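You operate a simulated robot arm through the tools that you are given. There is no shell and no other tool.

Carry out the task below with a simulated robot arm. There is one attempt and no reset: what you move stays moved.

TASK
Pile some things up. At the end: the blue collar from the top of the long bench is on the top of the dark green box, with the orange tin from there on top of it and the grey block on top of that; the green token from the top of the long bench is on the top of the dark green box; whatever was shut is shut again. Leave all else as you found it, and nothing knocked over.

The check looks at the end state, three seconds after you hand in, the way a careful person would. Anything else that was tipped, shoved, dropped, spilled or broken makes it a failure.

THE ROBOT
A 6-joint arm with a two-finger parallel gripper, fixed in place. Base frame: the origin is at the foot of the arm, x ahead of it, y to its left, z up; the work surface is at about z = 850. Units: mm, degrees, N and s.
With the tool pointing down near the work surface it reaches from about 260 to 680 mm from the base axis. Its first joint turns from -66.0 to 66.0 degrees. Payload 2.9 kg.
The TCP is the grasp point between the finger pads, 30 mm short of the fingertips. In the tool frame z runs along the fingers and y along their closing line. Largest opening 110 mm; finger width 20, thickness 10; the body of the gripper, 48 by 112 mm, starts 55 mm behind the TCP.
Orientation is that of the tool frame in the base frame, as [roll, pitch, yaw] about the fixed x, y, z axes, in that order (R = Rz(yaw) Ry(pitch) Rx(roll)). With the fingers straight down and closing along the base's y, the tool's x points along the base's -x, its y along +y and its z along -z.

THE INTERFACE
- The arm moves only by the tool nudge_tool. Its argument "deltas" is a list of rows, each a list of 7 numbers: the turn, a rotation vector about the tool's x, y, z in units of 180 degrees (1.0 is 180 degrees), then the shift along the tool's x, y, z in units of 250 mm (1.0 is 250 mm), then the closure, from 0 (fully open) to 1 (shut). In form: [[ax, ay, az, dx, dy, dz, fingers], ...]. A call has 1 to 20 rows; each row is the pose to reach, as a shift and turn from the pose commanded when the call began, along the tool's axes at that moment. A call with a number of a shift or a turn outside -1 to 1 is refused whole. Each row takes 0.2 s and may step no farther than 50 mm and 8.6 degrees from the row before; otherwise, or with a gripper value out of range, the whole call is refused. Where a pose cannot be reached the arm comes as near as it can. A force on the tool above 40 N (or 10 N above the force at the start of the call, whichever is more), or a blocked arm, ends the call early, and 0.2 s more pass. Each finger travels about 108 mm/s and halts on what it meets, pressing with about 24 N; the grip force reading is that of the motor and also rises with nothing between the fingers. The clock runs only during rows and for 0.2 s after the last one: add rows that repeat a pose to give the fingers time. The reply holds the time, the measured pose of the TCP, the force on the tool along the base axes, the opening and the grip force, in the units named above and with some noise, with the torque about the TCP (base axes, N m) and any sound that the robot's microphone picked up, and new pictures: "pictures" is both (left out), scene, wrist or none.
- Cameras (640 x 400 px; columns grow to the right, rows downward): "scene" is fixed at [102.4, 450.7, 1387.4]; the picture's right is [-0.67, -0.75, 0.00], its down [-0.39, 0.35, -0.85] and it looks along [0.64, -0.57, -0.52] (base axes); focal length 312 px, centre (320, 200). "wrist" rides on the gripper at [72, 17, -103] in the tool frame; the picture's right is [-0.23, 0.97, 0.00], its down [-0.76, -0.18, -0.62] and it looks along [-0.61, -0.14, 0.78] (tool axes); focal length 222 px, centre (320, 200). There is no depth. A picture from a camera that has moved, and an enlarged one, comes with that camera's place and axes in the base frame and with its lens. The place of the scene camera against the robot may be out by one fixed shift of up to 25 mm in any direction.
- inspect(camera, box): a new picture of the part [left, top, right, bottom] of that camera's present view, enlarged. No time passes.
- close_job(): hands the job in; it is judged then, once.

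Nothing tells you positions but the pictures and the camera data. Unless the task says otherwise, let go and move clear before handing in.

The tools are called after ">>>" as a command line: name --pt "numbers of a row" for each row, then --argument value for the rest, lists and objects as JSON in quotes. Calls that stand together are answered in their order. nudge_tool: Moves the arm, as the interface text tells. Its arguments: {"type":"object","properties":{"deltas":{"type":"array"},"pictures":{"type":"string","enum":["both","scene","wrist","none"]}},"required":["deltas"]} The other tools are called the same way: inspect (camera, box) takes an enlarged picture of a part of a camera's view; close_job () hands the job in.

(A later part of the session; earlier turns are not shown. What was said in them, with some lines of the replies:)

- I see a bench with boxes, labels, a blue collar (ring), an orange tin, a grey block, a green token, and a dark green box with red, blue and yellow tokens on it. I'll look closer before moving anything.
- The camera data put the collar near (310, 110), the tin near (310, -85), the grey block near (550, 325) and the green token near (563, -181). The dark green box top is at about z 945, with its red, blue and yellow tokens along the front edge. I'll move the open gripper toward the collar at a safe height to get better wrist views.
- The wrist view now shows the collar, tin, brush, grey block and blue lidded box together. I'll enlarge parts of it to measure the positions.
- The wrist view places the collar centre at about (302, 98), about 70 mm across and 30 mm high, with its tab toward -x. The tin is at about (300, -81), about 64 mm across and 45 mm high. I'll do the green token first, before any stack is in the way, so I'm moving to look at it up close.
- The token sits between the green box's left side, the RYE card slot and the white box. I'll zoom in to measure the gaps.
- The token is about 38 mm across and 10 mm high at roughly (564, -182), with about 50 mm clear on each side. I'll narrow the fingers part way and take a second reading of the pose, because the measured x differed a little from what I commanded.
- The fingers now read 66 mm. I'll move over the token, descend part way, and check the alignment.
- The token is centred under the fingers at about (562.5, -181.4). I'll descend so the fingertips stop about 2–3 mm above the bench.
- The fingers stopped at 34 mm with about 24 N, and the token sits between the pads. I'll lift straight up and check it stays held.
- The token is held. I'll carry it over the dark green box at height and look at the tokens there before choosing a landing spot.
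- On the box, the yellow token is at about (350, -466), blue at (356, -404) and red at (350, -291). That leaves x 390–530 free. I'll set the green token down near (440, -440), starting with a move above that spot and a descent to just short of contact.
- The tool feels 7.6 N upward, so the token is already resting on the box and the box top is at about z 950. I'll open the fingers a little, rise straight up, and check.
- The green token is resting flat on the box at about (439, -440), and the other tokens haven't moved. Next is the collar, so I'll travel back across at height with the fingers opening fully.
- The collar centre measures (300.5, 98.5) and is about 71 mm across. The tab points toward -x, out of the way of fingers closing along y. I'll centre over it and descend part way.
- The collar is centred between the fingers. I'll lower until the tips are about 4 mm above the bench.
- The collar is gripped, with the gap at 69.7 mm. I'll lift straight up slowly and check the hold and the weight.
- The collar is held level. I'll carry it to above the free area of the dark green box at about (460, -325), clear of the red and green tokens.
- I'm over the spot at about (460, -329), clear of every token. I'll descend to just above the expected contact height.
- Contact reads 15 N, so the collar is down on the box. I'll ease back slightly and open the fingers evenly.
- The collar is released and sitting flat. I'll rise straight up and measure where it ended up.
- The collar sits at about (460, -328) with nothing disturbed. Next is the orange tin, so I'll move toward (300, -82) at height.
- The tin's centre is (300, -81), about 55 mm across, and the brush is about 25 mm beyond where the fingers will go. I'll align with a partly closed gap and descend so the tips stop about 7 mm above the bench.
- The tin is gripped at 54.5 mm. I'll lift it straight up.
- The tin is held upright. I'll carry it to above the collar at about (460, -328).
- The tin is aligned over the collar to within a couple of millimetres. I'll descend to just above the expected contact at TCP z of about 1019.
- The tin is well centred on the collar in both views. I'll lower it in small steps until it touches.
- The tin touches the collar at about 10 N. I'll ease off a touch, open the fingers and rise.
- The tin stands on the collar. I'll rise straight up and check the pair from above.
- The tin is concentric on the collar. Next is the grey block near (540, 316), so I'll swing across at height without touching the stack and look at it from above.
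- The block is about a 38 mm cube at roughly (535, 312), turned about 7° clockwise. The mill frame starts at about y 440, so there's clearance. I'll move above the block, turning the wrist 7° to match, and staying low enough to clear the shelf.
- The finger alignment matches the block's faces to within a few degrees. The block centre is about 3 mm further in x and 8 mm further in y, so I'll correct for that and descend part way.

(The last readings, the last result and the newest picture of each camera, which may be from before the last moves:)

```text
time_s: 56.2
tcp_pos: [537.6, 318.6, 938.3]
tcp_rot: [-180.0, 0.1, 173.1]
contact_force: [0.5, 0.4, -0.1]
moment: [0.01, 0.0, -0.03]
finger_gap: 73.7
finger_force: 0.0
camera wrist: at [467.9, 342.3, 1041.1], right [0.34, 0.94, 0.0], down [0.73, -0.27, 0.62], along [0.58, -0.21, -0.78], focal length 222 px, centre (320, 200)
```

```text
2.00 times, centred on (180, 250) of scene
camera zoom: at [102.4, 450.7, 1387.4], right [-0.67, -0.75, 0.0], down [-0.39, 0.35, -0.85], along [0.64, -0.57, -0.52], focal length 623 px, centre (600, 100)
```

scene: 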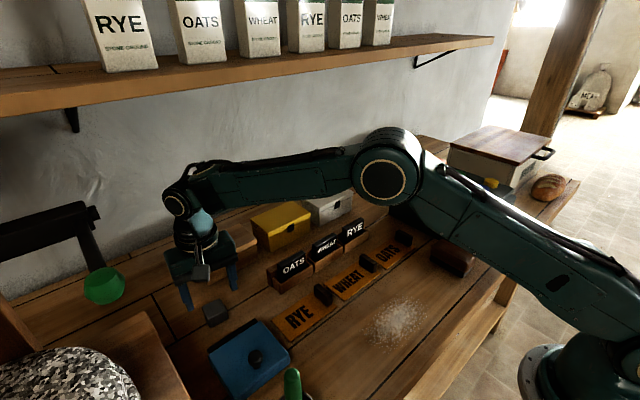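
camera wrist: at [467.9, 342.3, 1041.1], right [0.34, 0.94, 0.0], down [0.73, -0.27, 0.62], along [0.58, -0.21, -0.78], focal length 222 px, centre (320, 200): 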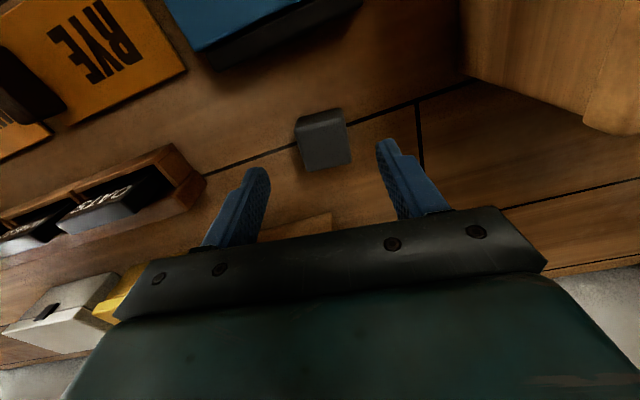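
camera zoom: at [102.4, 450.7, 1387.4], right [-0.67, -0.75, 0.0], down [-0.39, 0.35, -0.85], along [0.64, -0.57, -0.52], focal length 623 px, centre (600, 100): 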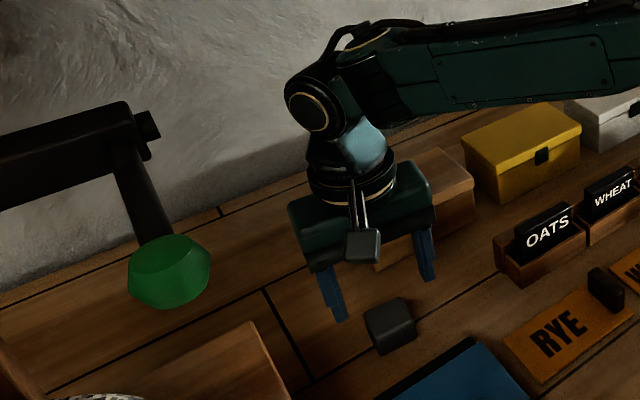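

The block is centred between the fingers. I'll descend so the tips stop about 6 mm above the bench.

>>> nudge_tool --pt "0 0 0 0.006 0.006 0.06 0.33" --pt "0 0 0 0.006 0.006 0.13 0.33" --pt "0 0 0 0.006 0.006 0.18 0.33" --pt "0 0 0 0.006 0.006 0.207 0.33" --pt "0 0 0 0.006 0.006 0.207 0.33"

>>> inspect --camera "wrist" --box '[220, 80, 420, 230]'

```text
time_s: 57.4
tcp_pos: [535.0, 319.3, 886.6]
tcp_rot: [180.0, 0.0, 173.1]
contact_force: [0.0, 0.5, 0.6]
moment: [0.0, -0.02, -0.04]
finger_gap: 73.8
finger_force: 0.0
camera wrist: at [466.1, 343.9, 988.7], right [0.34, 0.94, 0.0], down [0.73, -0.27, 0.62], along [0.58, -0.21, -0.78], focal length 222 px, centre (320, 200)
```

scene: 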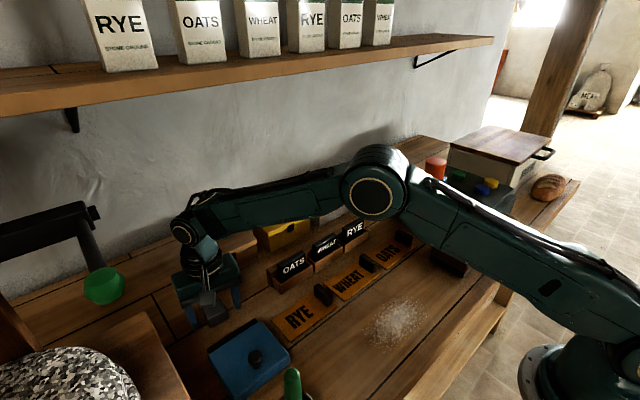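
wrist: 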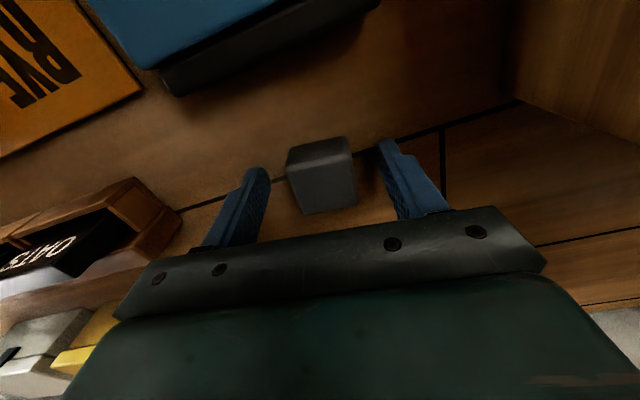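

```text
2.67 times, centred on (320, 155) of wrist
camera zoom: at [466.1, 343.9, 988.7], right [0.34, 0.94, 0.0], down [0.73, -0.27, 0.62], along [0.58, -0.21, -0.78], focal length 592 px, centre (320, 320)
```

zoom: 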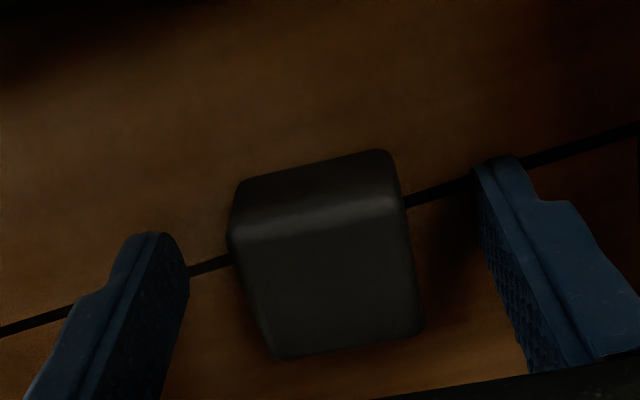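

>>> nudge_tool --pt "0 0 0 0 0 0 0.45" --pt "0 0 0 0 0 0 0.56" --pt "0 0 0 0 0 0 0.65" --pt "0 0 0 0 0 0 0.72" --pt "0 0 0 0 0 0 0.72" --pt "0 0 0 0 0 0 0.72" --pictures "wrist"

>>> inspect --camera "wrist" --box '[220, 80, 420, 230]'

```text
time_s: 58.8
tcp_pos: [534.2, 319.7, 886.1]
tcp_rot: [180.0, 0.0, 173.0]
contact_force: [-1.4, -0.5, 1.5]
moment: [0.03, 0.05, 0.0]
finger_gap: 38.7
finger_force: 23.4
camera wrist: at [466.1, 344.0, 989.1], right [0.34, 0.94, 0.0], down [0.73, -0.27, 0.62], along [0.59, -0.21, -0.78], focal length 222 px, centre (320, 200)
```

wrist: 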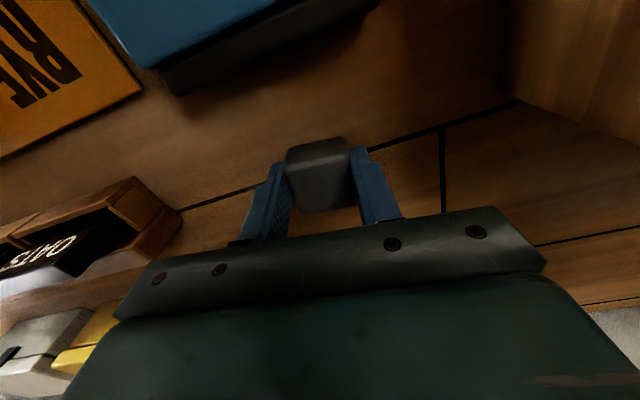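

```text
2.67 times, centred on (320, 155) of wrist
camera zoom: at [466.1, 344.0, 989.1], right [0.34, 0.94, 0.0], down [0.73, -0.27, 0.62], along [0.59, -0.21, -0.78], focal length 592 px, centre (320, 320)
```

zoom: 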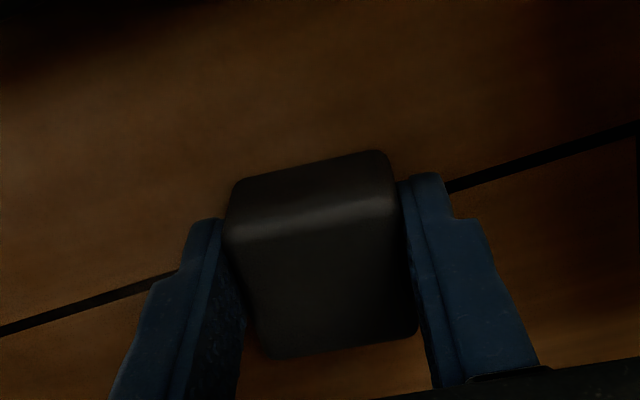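

The block is gripped at 38.7 mm, flush between the pads. I'll lift it, draw back clear of the shelf, and square the wrist again.

>>> nudge_tool --pt "0 0 0 0 0 -0.03 0.72" --pt "0 0 0 0 0 -0.1 0.72" --pt "0 0 0 0 0 -0.2 0.72" --pt "0 0 0 0 0 -0.32 0.72" --pt "0 0 0 0 0 -0.44 0.72" --pt "0 0 0 0 0 -0.44 0.72"

>>> nudge_tool --pt "0 0 -0.006 0.03 -0.09 -0.03 0.72" --pt "0 0 -0.013 0.07 -0.2 -0.08 0.72" --pt "0 0 -0.02 0.11 -0.31 -0.12 0.72" --pt "0 0 -0.027 0.15 -0.42 -0.16 0.72" --pt "0 0 -0.034 0.19 -0.53 -0.2 0.72" --pt "0 0 -0.039 0.225 -0.632 -0.24 0.72" --pt "0 0 -0.039 0.225 -0.632 -0.24 0.72"

```text
time_s: 60.2
tcp_pos: [537.3, 318.9, 995.8]
tcp_rot: [-179.9, 0.1, 173.0]
contact_force: [-0.1, -0.7, -1.4]
moment: [0.02, 0.0, -0.01]
finger_gap: 38.9
finger_force: 24.2
camera wrist: at [468.3, 343.5, 1099.2], right [0.34, 0.94, 0.0], down [0.73, -0.27, 0.62], along [0.58, -0.21, -0.78], focal length 222 px, centre (320, 200)
```

scene: 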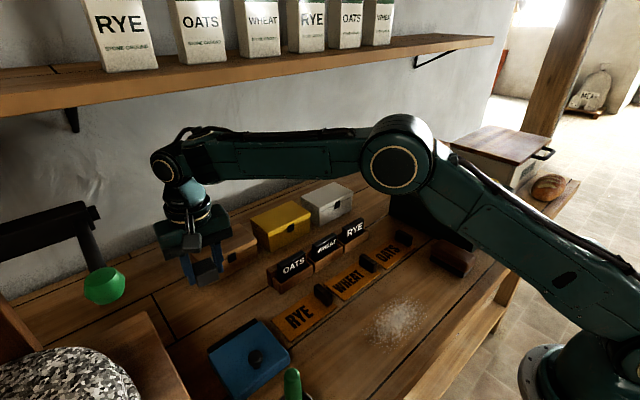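
wrist: 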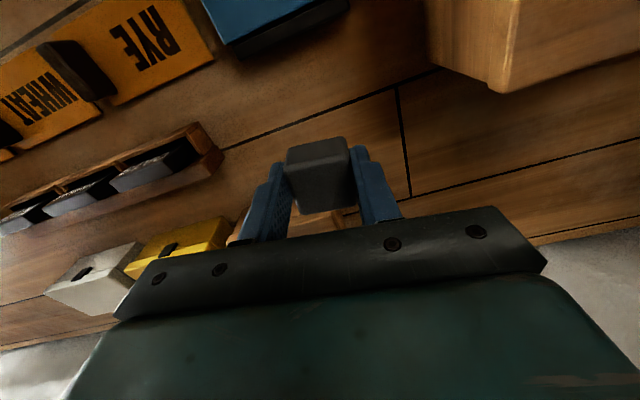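

```text
time_s: 61.8
tcp_pos: [461.3, 169.6, 1055.0]
tcp_rot: [-180.0, 0.0, 180.0]
contact_force: [0.6, -0.5, 0.2]
moment: [0.0, -0.01, 0.01]
finger_gap: 38.9
finger_force: 24.6
camera wrist: at [389.9, 184.5, 1158.9], right [0.23, 0.97, 0.0], down [0.76, -0.18, 0.62], along [0.61, -0.14, -0.78], focal length 222 px, centre (320, 200)
```

scene: 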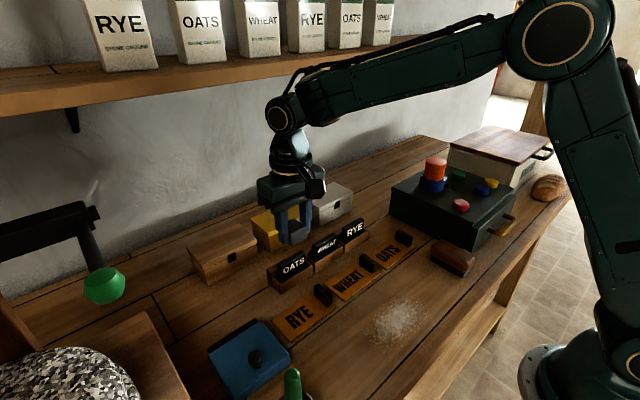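
wrist: 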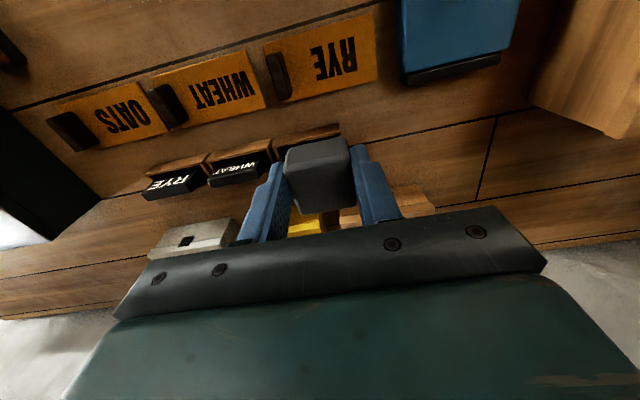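

The block is held and the wrist is square again. I'll carry it over to the stack at a height that clears the tin by about 50 mm.

>>> nudge_tool --pt "0 0 0 0 -0.1 -0.03 0.72" --pt "0 0 0 0 -0.22 -0.07 0.72" --pt "0 0 0 0 -0.35 -0.11 0.72" --pt "0 0 0 0 -0.48 -0.15 0.72" --pt "0 0 0 0 -0.61 -0.19 0.72" --pt "0 0 0 0 -0.74 -0.22 0.72" --pt "0 0 0 0 -0.87 -0.24 0.72" --pt "0 0 0 0 -0.984 -0.24 0.72" --pictures "none"

>>> nudge_tool --pt "0 0 0 0 -0.12 0 0.72" --pt "0 0 0 0 -0.25 0 0.72" --pt "0 0 0 0 -0.38 0 0.72" --pt "0 0 0 0 -0.51 0 0.72" --pt "0 0 0 0 -0.64 0 0.72" --pt "0 0 0 0 -0.77 0 0.72" --pt "0 0 0 -0.004 -0.88 0 0.72" --pt "0 0 0 -0.008 -0.96 0 0.72" --pt "0 0 0 -0.01 -0.996 0 0.72" --pt "0 0 0 -0.01 -0.996 0 0.72"

>>> inspect --camera "wrist" --box '[220, 60, 420, 220]'

>>> inspect --camera "scene" --box '[390, 110, 490, 210]'

```text
time_s: 63.6
tcp_pos: [459.3, -75.0, 1115.9]
tcp_rot: [179.9, -0.1, 179.9]
contact_force: [0.6, -0.1, -0.8]
moment: [-0.01, 0.03, -0.01]
finger_gap: 38.8
finger_force: 24.4
```

```text
time_s: 65.8
tcp_pos: [464.5, -324.5, 1115.9]
tcp_rot: [-179.9, 0.1, -179.9]
contact_force: [0.0, -0.6, 0.9]
moment: [-0.05, -0.05, 0.0]
finger_gap: 38.9
finger_force: 24.7
camera wrist: at [393.3, -309.1, 1218.8], right [0.23, 0.97, 0.0], down [0.76, -0.18, 0.62], along [0.61, -0.14, -0.78], focal length 222 px, centre (320, 200)
```

scene: 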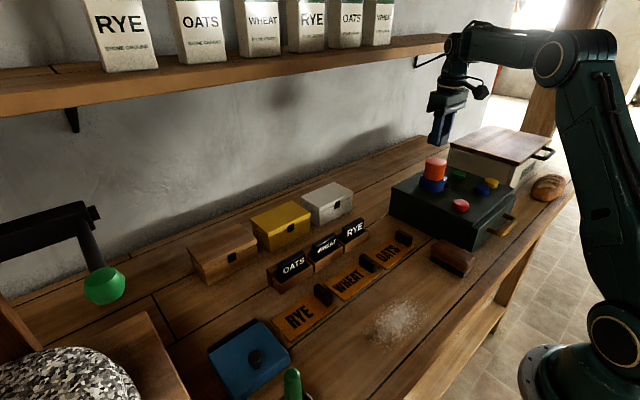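
wrist: 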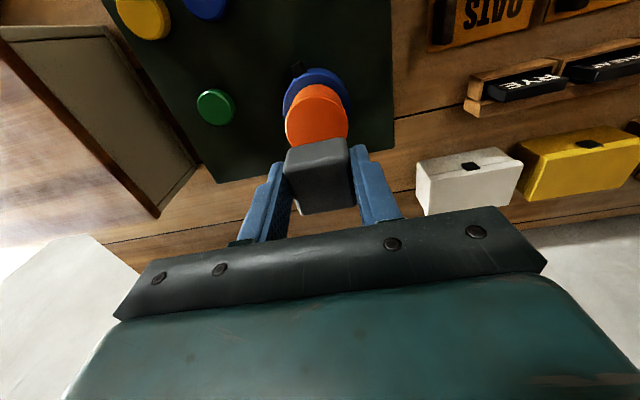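

```text
2.50 times, centred on (320, 140) of wrist
camera zoom: at [393.3, -309.1, 1218.8], right [0.23, 0.97, 0.0], down [0.76, -0.18, 0.62], along [0.61, -0.14, -0.78], focal length 555 px, centre (320, 350)
```

zoom: 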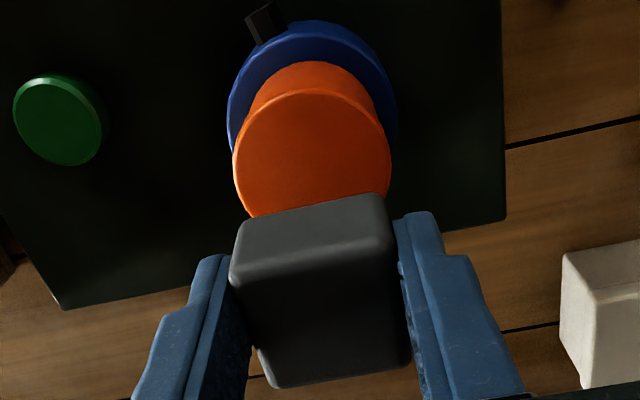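

```text
4.00 times, centred on (440, 160) of scene
camera zoom: at [102.4, 450.7, 1387.4], right [-0.67, -0.75, 0.0], down [-0.39, 0.35, -0.85], along [0.64, -0.57, -0.52], focal length 1246 px, centre (-160, 360)
```

zoom: 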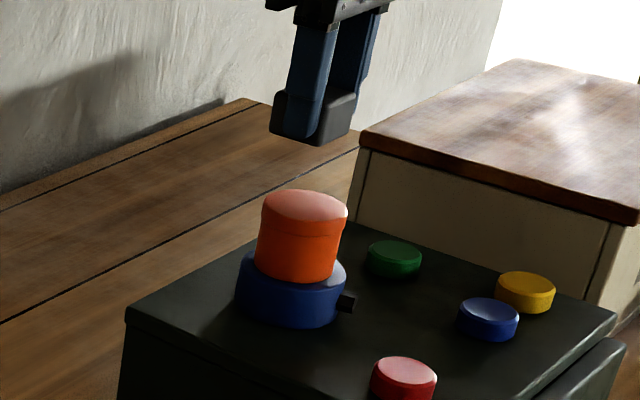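

The block is about 4 mm off the tin's centre in y, so I'll correct that and descend to a little above the expected contact.

>>> nudge_tool --pt "0 0 0 0.004 -0.015 0.0 0.72" --pt "0 0 0 0.004 -0.015 0.06 0.72" --pt "0 0 0 0.004 -0.015 0.12 0.72" --pt "0 0 0 0.004 -0.015 0.17 0.72" --pt "0 0 0 0.004 -0.015 0.17 0.72"

>>> inspect --camera "wrist" --box '[220, 60, 420, 220]'

>>> inspect --camera "scene" --box '[400, 120, 480, 200]'

```text
time_s: 67.0
tcp_pos: [461.0, -326.3, 1073.6]
tcp_rot: [180.0, 0.0, -179.9]
contact_force: [-0.3, -0.1, -1.0]
moment: [-0.01, 0.02, 0.0]
finger_gap: 38.9
finger_force: 24.0
camera wrist: at [390.1, -310.7, 1176.0], right [0.23, 0.97, 0.0], down [0.76, -0.18, 0.62], along [0.61, -0.14, -0.78], focal length 222 px, centre (320, 200)
```

scene: 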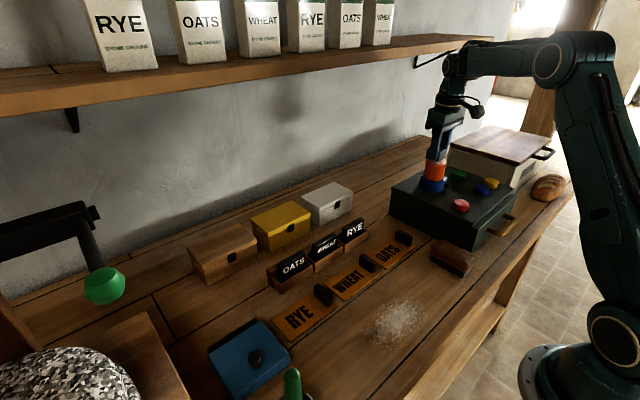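
wrist: 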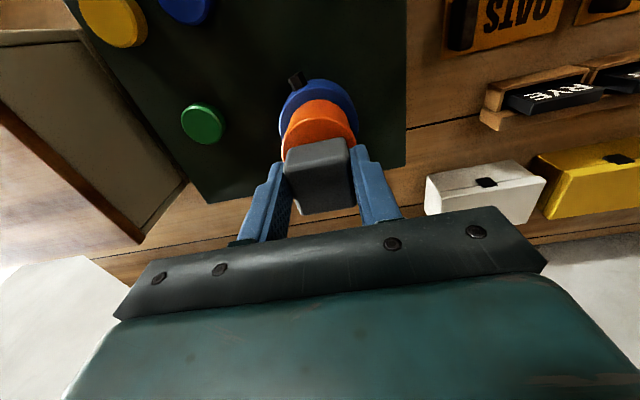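

```text
2.50 times, centred on (320, 140) of wrist
camera zoom: at [390.1, -310.7, 1176.0], right [0.23, 0.97, 0.0], down [0.76, -0.18, 0.62], along [0.61, -0.14, -0.78], focal length 555 px, centre (320, 350)
```

zoom: 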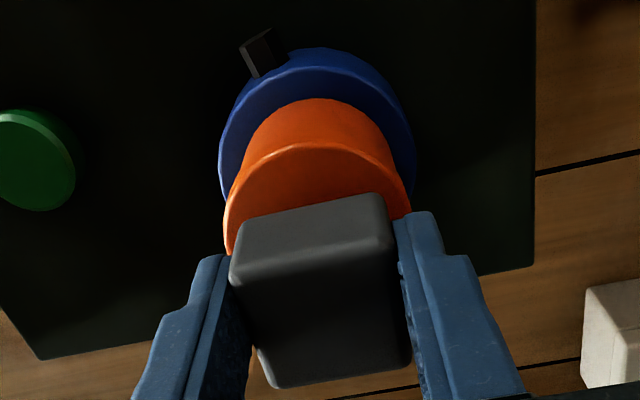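

```text
5.00 times, centred on (440, 160) of scene
camera zoom: at [102.4, 450.7, 1387.4], right [-0.67, -0.75, 0.0], down [-0.39, 0.35, -0.85], along [0.64, -0.57, -0.52], focal length 1558 px, centre (-280, 400)
```

zoom: 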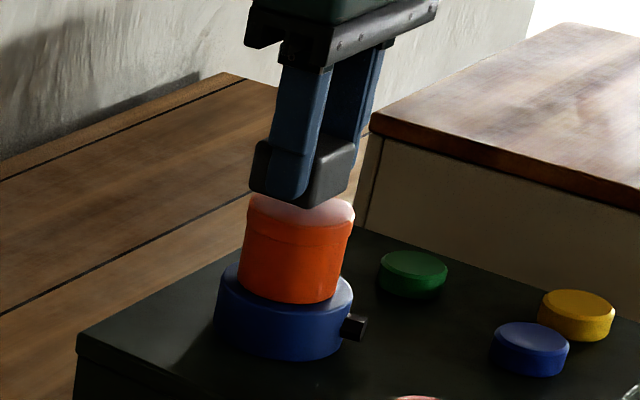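

Both views show the block centred over the tin to within a few millimetres, with a gap of roughly 13–17 mm. I'll go down in steps and watch the force.

>>> nudge_tool --pt "0 0 0 0 0 0.014 0.72" --pt "0 0 0 0 0 0.028 0.72" --pt "0 0 0 0 0 0.028 0.72" --pictures "none"

>>> inspect --camera "scene" --box '[400, 120, 480, 200]'

>>> inspect --camera "wrist" --box '[220, 60, 420, 220]'

```text
time_s: 67.8
tcp_pos: [461.9, -326.4, 1065.7]
tcp_rot: [-180.0, -0.1, -179.9]
contact_force: [-0.8, 1.3, 1.1]
moment: [0.02, 0.0, -0.01]
finger_gap: 38.9
finger_force: 23.9
```

```text
5.00 times, centred on (440, 160) of scene
camera zoom: at [102.3, 450.7, 1387.4], right [-0.67, -0.75, 0.0], down [-0.39, 0.35, -0.85], along [0.64, -0.57, -0.52], focal length 1558 px, centre (-280, 400)
```

zoom: 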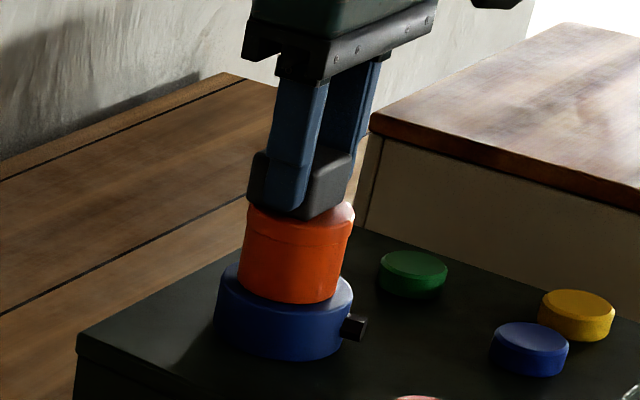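

```text
2.50 times, centred on (320, 140) of wrist
camera zoom: at [390.6, -311.3, 1169.0], right [0.23, 0.97, 0.0], down [0.76, -0.18, 0.62], along [0.61, -0.14, -0.78], focal length 555 px, centre (320, 350)
```

zoom: 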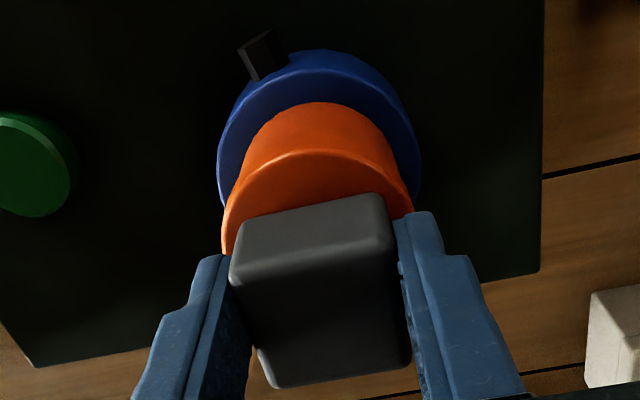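

>>> nudge_tool --pt "0 0 0 0 0 0.005 0.72" --pt "0 0 0 0 0 0.01 0.72" --pt "0 0 0 0 0 0.01 0.72" --pictures "none"

>>> inspect --camera "scene" --box '[400, 120, 480, 200]'

```text
time_s: 68.6
tcp_pos: [462.5, -328.5, 1067.2]
tcp_rot: [-179.8, 0.3, -180.0]
contact_force: [-2.8, 2.2, 16.9]
moment: [0.1, 0.17, 0.0]
finger_gap: 39.1
finger_force: 24.7
```

```text
5.00 times, centred on (440, 160) of scene
camera zoom: at [102.0, 451.0, 1387.4], right [-0.67, -0.75, 0.0], down [-0.39, 0.35, -0.85], along [0.64, -0.57, -0.52], focal length 1558 px, centre (-280, 400)
```

zoom: 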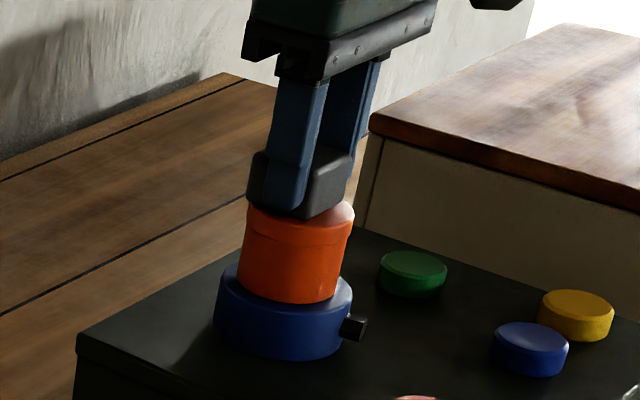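

The block has made contact with the tin at about 17 N and sits centred. I'll ease off the pressure before releasing.

>>> nudge_tool --pt "0 0 0 0 0 -0.002 0.72" --pt "0 0 0 0 0 -0.004 0.72" --pt "0 0 0 0 0 -0.004 0.72" --pictures "none"

```text
time_s: 69.4
tcp_pos: [462.5, -328.2, 1067.1]
tcp_rot: [-180.0, 0.1, 180.0]
contact_force: [2.4, -2.1, 12.4]
moment: [-0.18, -0.17, 0.01]
finger_gap: 39.0
finger_force: 23.9
```

>>> nudge_tool --pt "0 0 0 0 0 -0.002 0.72" --pt "0 0 0 0 0 -0.002 0.72" --pictures "none"

```text
time_s: 70.0
tcp_pos: [463.0, -328.7, 1065.7]
tcp_rot: [180.0, 0.0, -179.9]
contact_force: [2.0, 0.1, 9.6]
moment: [-0.13, -0.16, 0.0]
finger_gap: 39.1
finger_force: 24.1
```

>>> nudge_tool --pt "0 0 0 0 0 -0.002 0.72" --pt "0 0 0 0 0 -0.003 0.72" --pt "0 0 0 0 0 -0.003 0.72" --pictures "none"

>>> inspect --camera "scene" --box '[400, 120, 480, 200]'

```text
time_s: 70.8
tcp_pos: [461.7, -327.5, 1065.7]
tcp_rot: [179.9, -0.2, -179.9]
contact_force: [-0.4, 2.2, 4.2]
moment: [0.03, -0.04, -0.01]
finger_gap: 38.9
finger_force: 23.9
```

```text
5.00 times, centred on (440, 160) of scene
camera zoom: at [102.3, 450.8, 1387.4], right [-0.67, -0.75, 0.0], down [-0.39, 0.35, -0.85], along [0.64, -0.57, -0.52], focal length 1558 px, centre (-280, 400)
```

zoom: 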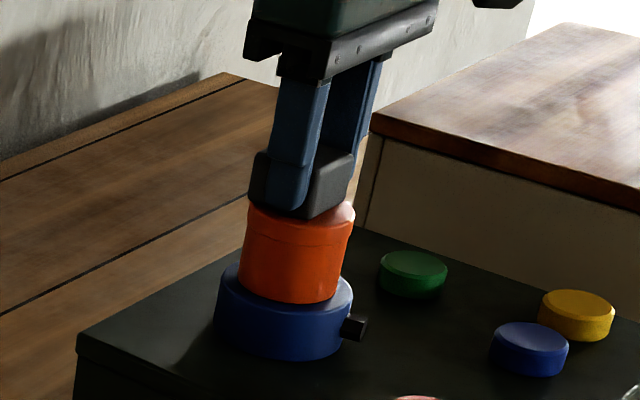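

The contact force is down to 4 N, so I'll open the fingers gently without moving the arm.

>>> nudge_tool --pt "0 0 0 0 0 0 0.66" --pt "0 0 0 0 0 0 0.62" --pt "0 0 0 0 0 0 0.58" --pt "0 0 0 0 0 0 0.52" --pt "0 0 0 0 0 0 0.52"

>>> inspect --camera "scene" --box '[400, 120, 480, 200]'

>>> inspect --camera "wrist" --box '[220, 60, 420, 220]'

```text
time_s: 72.0
tcp_pos: [461.3, -328.2, 1066.7]
tcp_rot: [-180.0, -0.1, -180.0]
contact_force: [0.0, 0.0, -0.9]
moment: [-0.02, 0.0, -0.01]
finger_gap: 52.8
finger_force: 0.0
camera wrist: at [390.9, -312.9, 1169.2], right [0.23, 0.97, 0.0], down [0.76, -0.18, 0.62], along [0.61, -0.14, -0.78], focal length 222 px, centre (320, 200)
```

scene: 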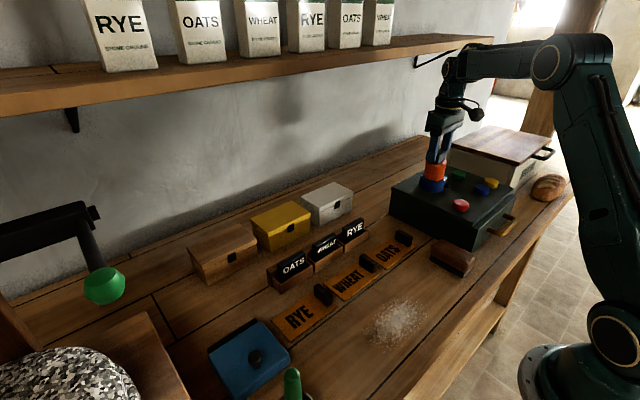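
wrist: 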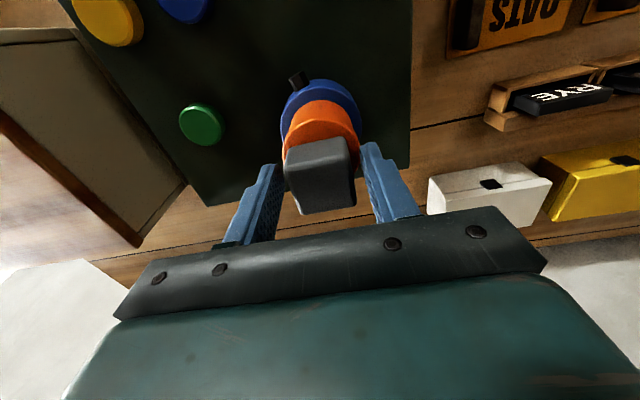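

```text
5.00 times, centred on (440, 160) of scene
camera zoom: at [102.4, 450.7, 1387.4], right [-0.67, -0.75, 0.0], down [-0.39, 0.35, -0.85], along [0.64, -0.57, -0.52], focal length 1558 px, centre (-280, 400)
```

zoom: 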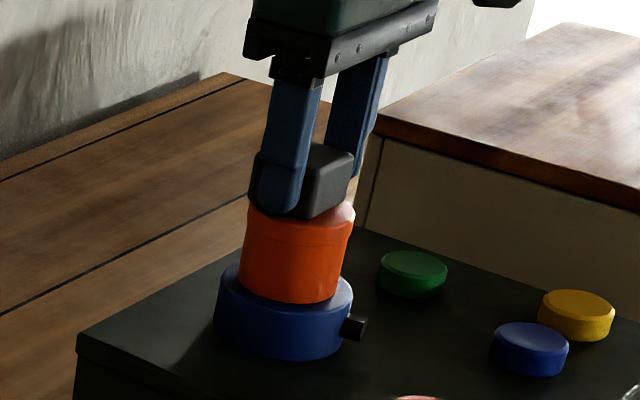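

```text
2.50 times, centred on (320, 140) of wrist
camera zoom: at [390.9, -312.9, 1169.2], right [0.23, 0.97, 0.0], down [0.76, -0.18, 0.62], along [0.61, -0.14, -0.78], focal length 555 px, centre (320, 350)
```

zoom: 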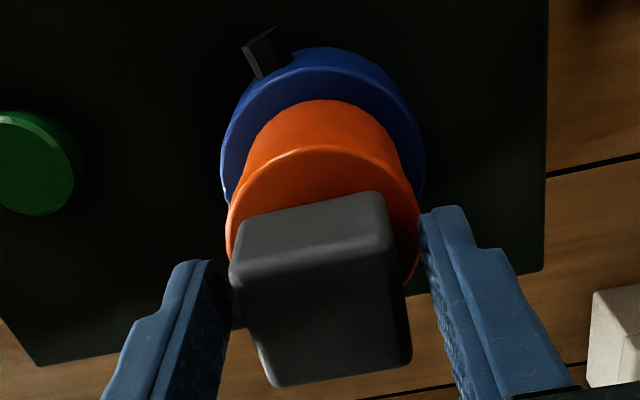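

The block stands freely on the tin. I'll open a little wider for clearance, then rise straight up slowly.

>>> nudge_tool --pt "0 0 0 0 0 0 0.45" --pt "0 0 0 0 0 0 0.36" --pt "0 0 0 0 0 -0.02 0.36" --pt "0 0 0 0 0 -0.06 0.36" --pt "0 0 0 0 0 -0.12 0.36" --pt "0 0 0 0 0 -0.2 0.36" --pt "0 0 0 0 0 -0.3 0.36" --pt "0 0 0 0 0 -0.36 0.36" --pt "0 0 0 0 0 -0.36 0.36"

>>> inspect --camera "scene" --box '[380, 120, 540, 250]'

>>> inspect --camera "wrist" --box '[220, 40, 420, 200]'

```text
time_s: 74.0
tcp_pos: [461.2, -328.0, 1154.3]
tcp_rot: [-180.0, 0.0, -180.0]
contact_force: [0.8, -0.1, 0.3]
moment: [-0.02, 0.03, 0.04]
finger_gap: 70.5
finger_force: 0.0
camera wrist: at [391.0, -312.5, 1258.0], right [0.23, 0.97, 0.0], down [0.76, -0.18, 0.62], along [0.61, -0.14, -0.78], focal length 222 px, centre (320, 200)
```

scene: 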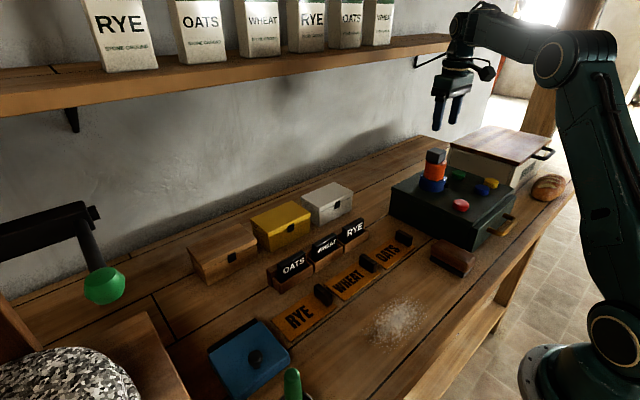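
wrist: 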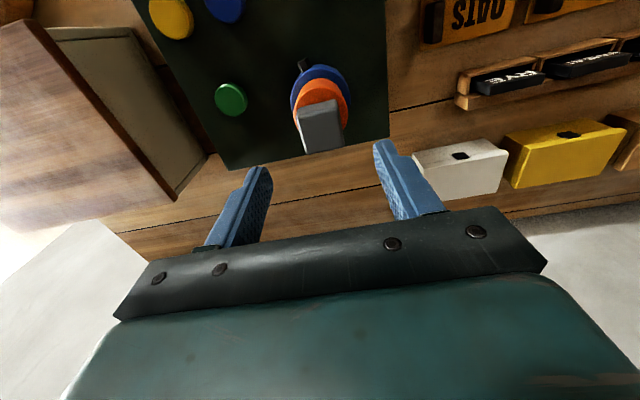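

```text
3.08 times, centred on (460, 185) of scene
camera zoom: at [102.4, 450.7, 1387.4], right [-0.67, -0.75, 0.0], down [-0.39, 0.35, -0.85], along [0.64, -0.57, -0.52], focal length 958 px, centre (-111, 246)
```

zoom: 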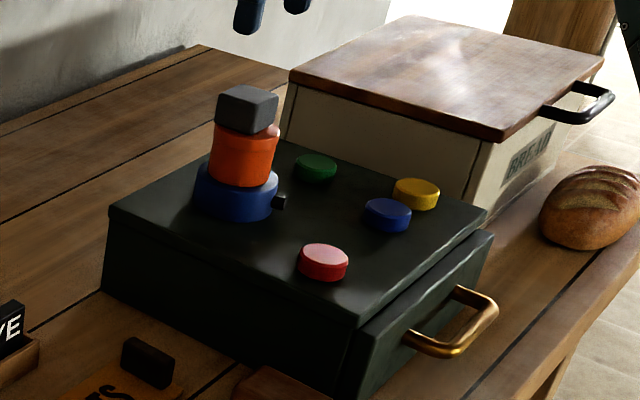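

```text
2.50 times, centred on (320, 120) of wrist
camera zoom: at [391.0, -312.5, 1258.0], right [0.23, 0.97, 0.0], down [0.76, -0.18, 0.62], along [0.61, -0.14, -0.78], focal length 555 px, centre (320, 400)
```

zoom: 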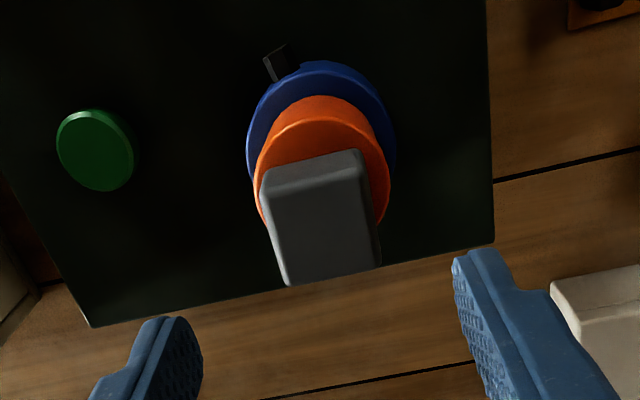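

The full stack is up: collar, tin, block, with the green token beside it. The other tokens and the drawer look unchanged. I'll move the arm well clear and do a last check of the whole scene.

>>> nudge_tool --pt "0 0 0 0 0.08 -0.02 0.36" --pt "0 0 0 0.02 0.2 -0.04 0.3" --pt "0 0 0 0.04 0.33 -0.04 0.2" --pt "0 0 0 0.06 0.46 -0.04 0.1" --pt "0 0 0 0.08 0.59 -0.04 0" --pt "0 0 0 0.1 0.72 -0.04 0" --pt "0 0 0 0.1 0.85 -0.04 0" --pt "0 0 0 0.1 0.93 -0.04 0" --pt "0 0 0 0.1 0.93 -0.04 0" --pt "0 0 0 0.1 0.93 -0.04 0"

>>> inspect --camera "scene" --box '[380, 120, 540, 250]'

>>> inspect --camera "scene" --box '[400, 130, 480, 200]'

>>> inspect --camera "scene" --box '[180, 170, 420, 400]'

```text
time_s: 76.2
tcp_pos: [436.6, -97.2, 1166.6]
tcp_rot: [180.0, 0.0, 179.9]
contact_force: [0.1, -0.6, -0.2]
moment: [-0.01, 0.01, 0.01]
finger_gap: 109.7
finger_force: 0.0
camera wrist: at [366.7, -80.1, 1269.4], right [0.23, 0.97, 0.0], down [0.76, -0.18, 0.62], along [0.61, -0.14, -0.78], focal length 222 px, centre (320, 200)
```

scene: 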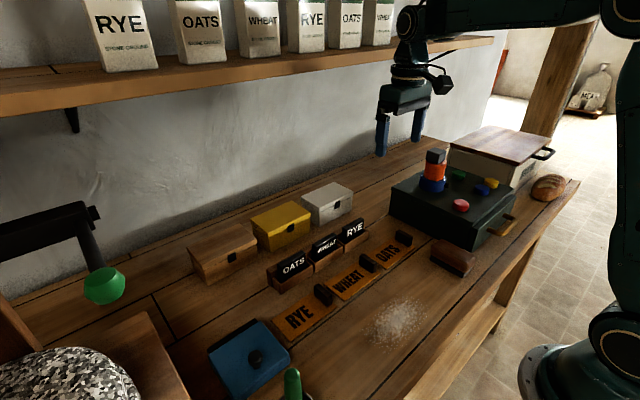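
wrist: 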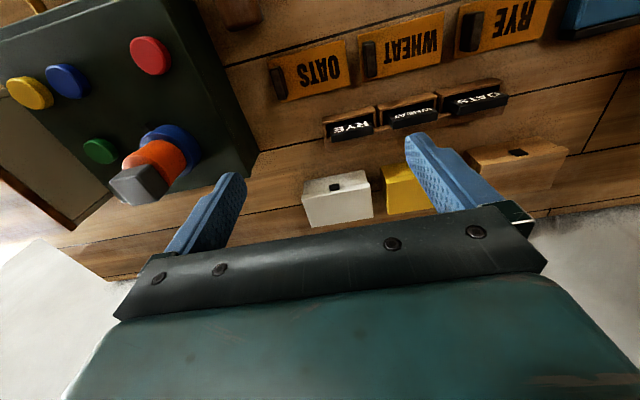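

```text
3.08 times, centred on (460, 185) of scene
camera zoom: at [102.4, 450.7, 1387.4], right [-0.67, -0.75, 0.0], down [-0.39, 0.35, -0.85], along [0.64, -0.57, -0.52], focal length 958 px, centre (-111, 246)
```

zoom: 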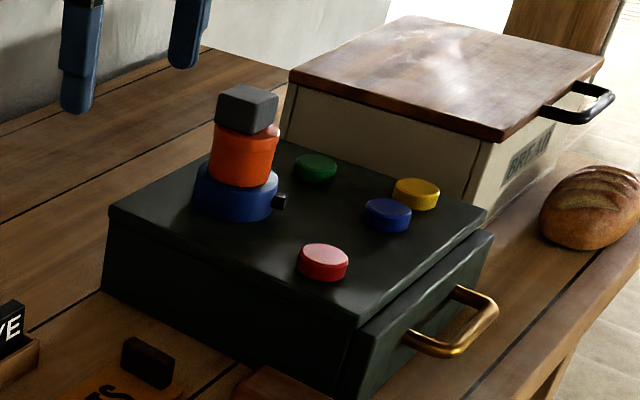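

```text
5.71 times, centred on (440, 165) of scene
camera zoom: at [102.4, 450.7, 1387.4], right [-0.67, -0.75, 0.0], down [-0.39, 0.35, -0.85], along [0.64, -0.57, -0.52], focal length 1780 px, centre (-366, 400)
```

zoom: 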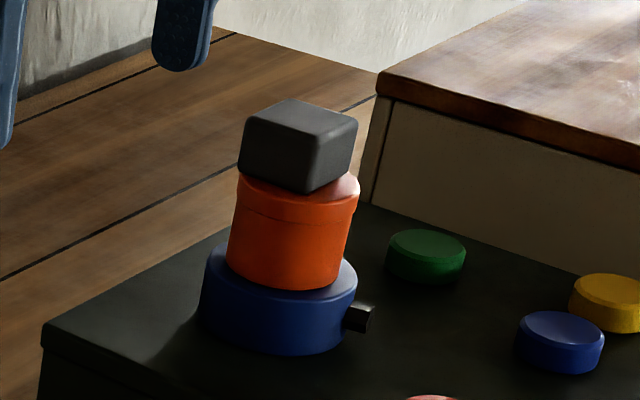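

```text
1.74 times, centred on (300, 285) of scene
camera zoom: at [102.4, 450.7, 1387.4], right [-0.67, -0.75, 0.0], down [-0.39, 0.35, -0.85], along [0.64, -0.57, -0.52], focal length 542 px, centre (355, 52)
```

zoom: 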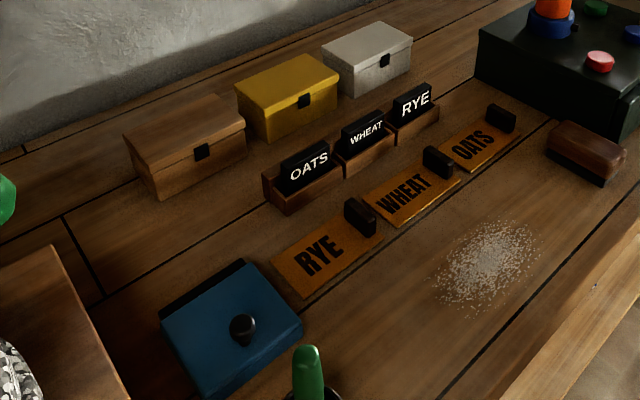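

The stack stands upright on the dark green box: collar at the bottom, tin in the middle, block on top, with the green token beside it. Everything else is where it was, nothing was opened, and the arm is clear with its fingers open, so I'm handing in.

>>> close_job

```text
The job is handed in.
```

The job is done and handed in; I don't have the check's result yet. The last pictures showed:

- **Stack:** the blue collar is on top of the dark green box, with the orange tin on the collar and the grey block on the tin. All three are upright and roughly centred.
- **Green token:** it lies flat on the dark green box, clear of the stack.
- **Everything else:** the red, blue and yellow tokens, the drawer and the things left on the bench look as they did at the start. I didn't open anything, so nothing needed shutting again.

The arm had let go and moved well clear of the stack before I handed in.
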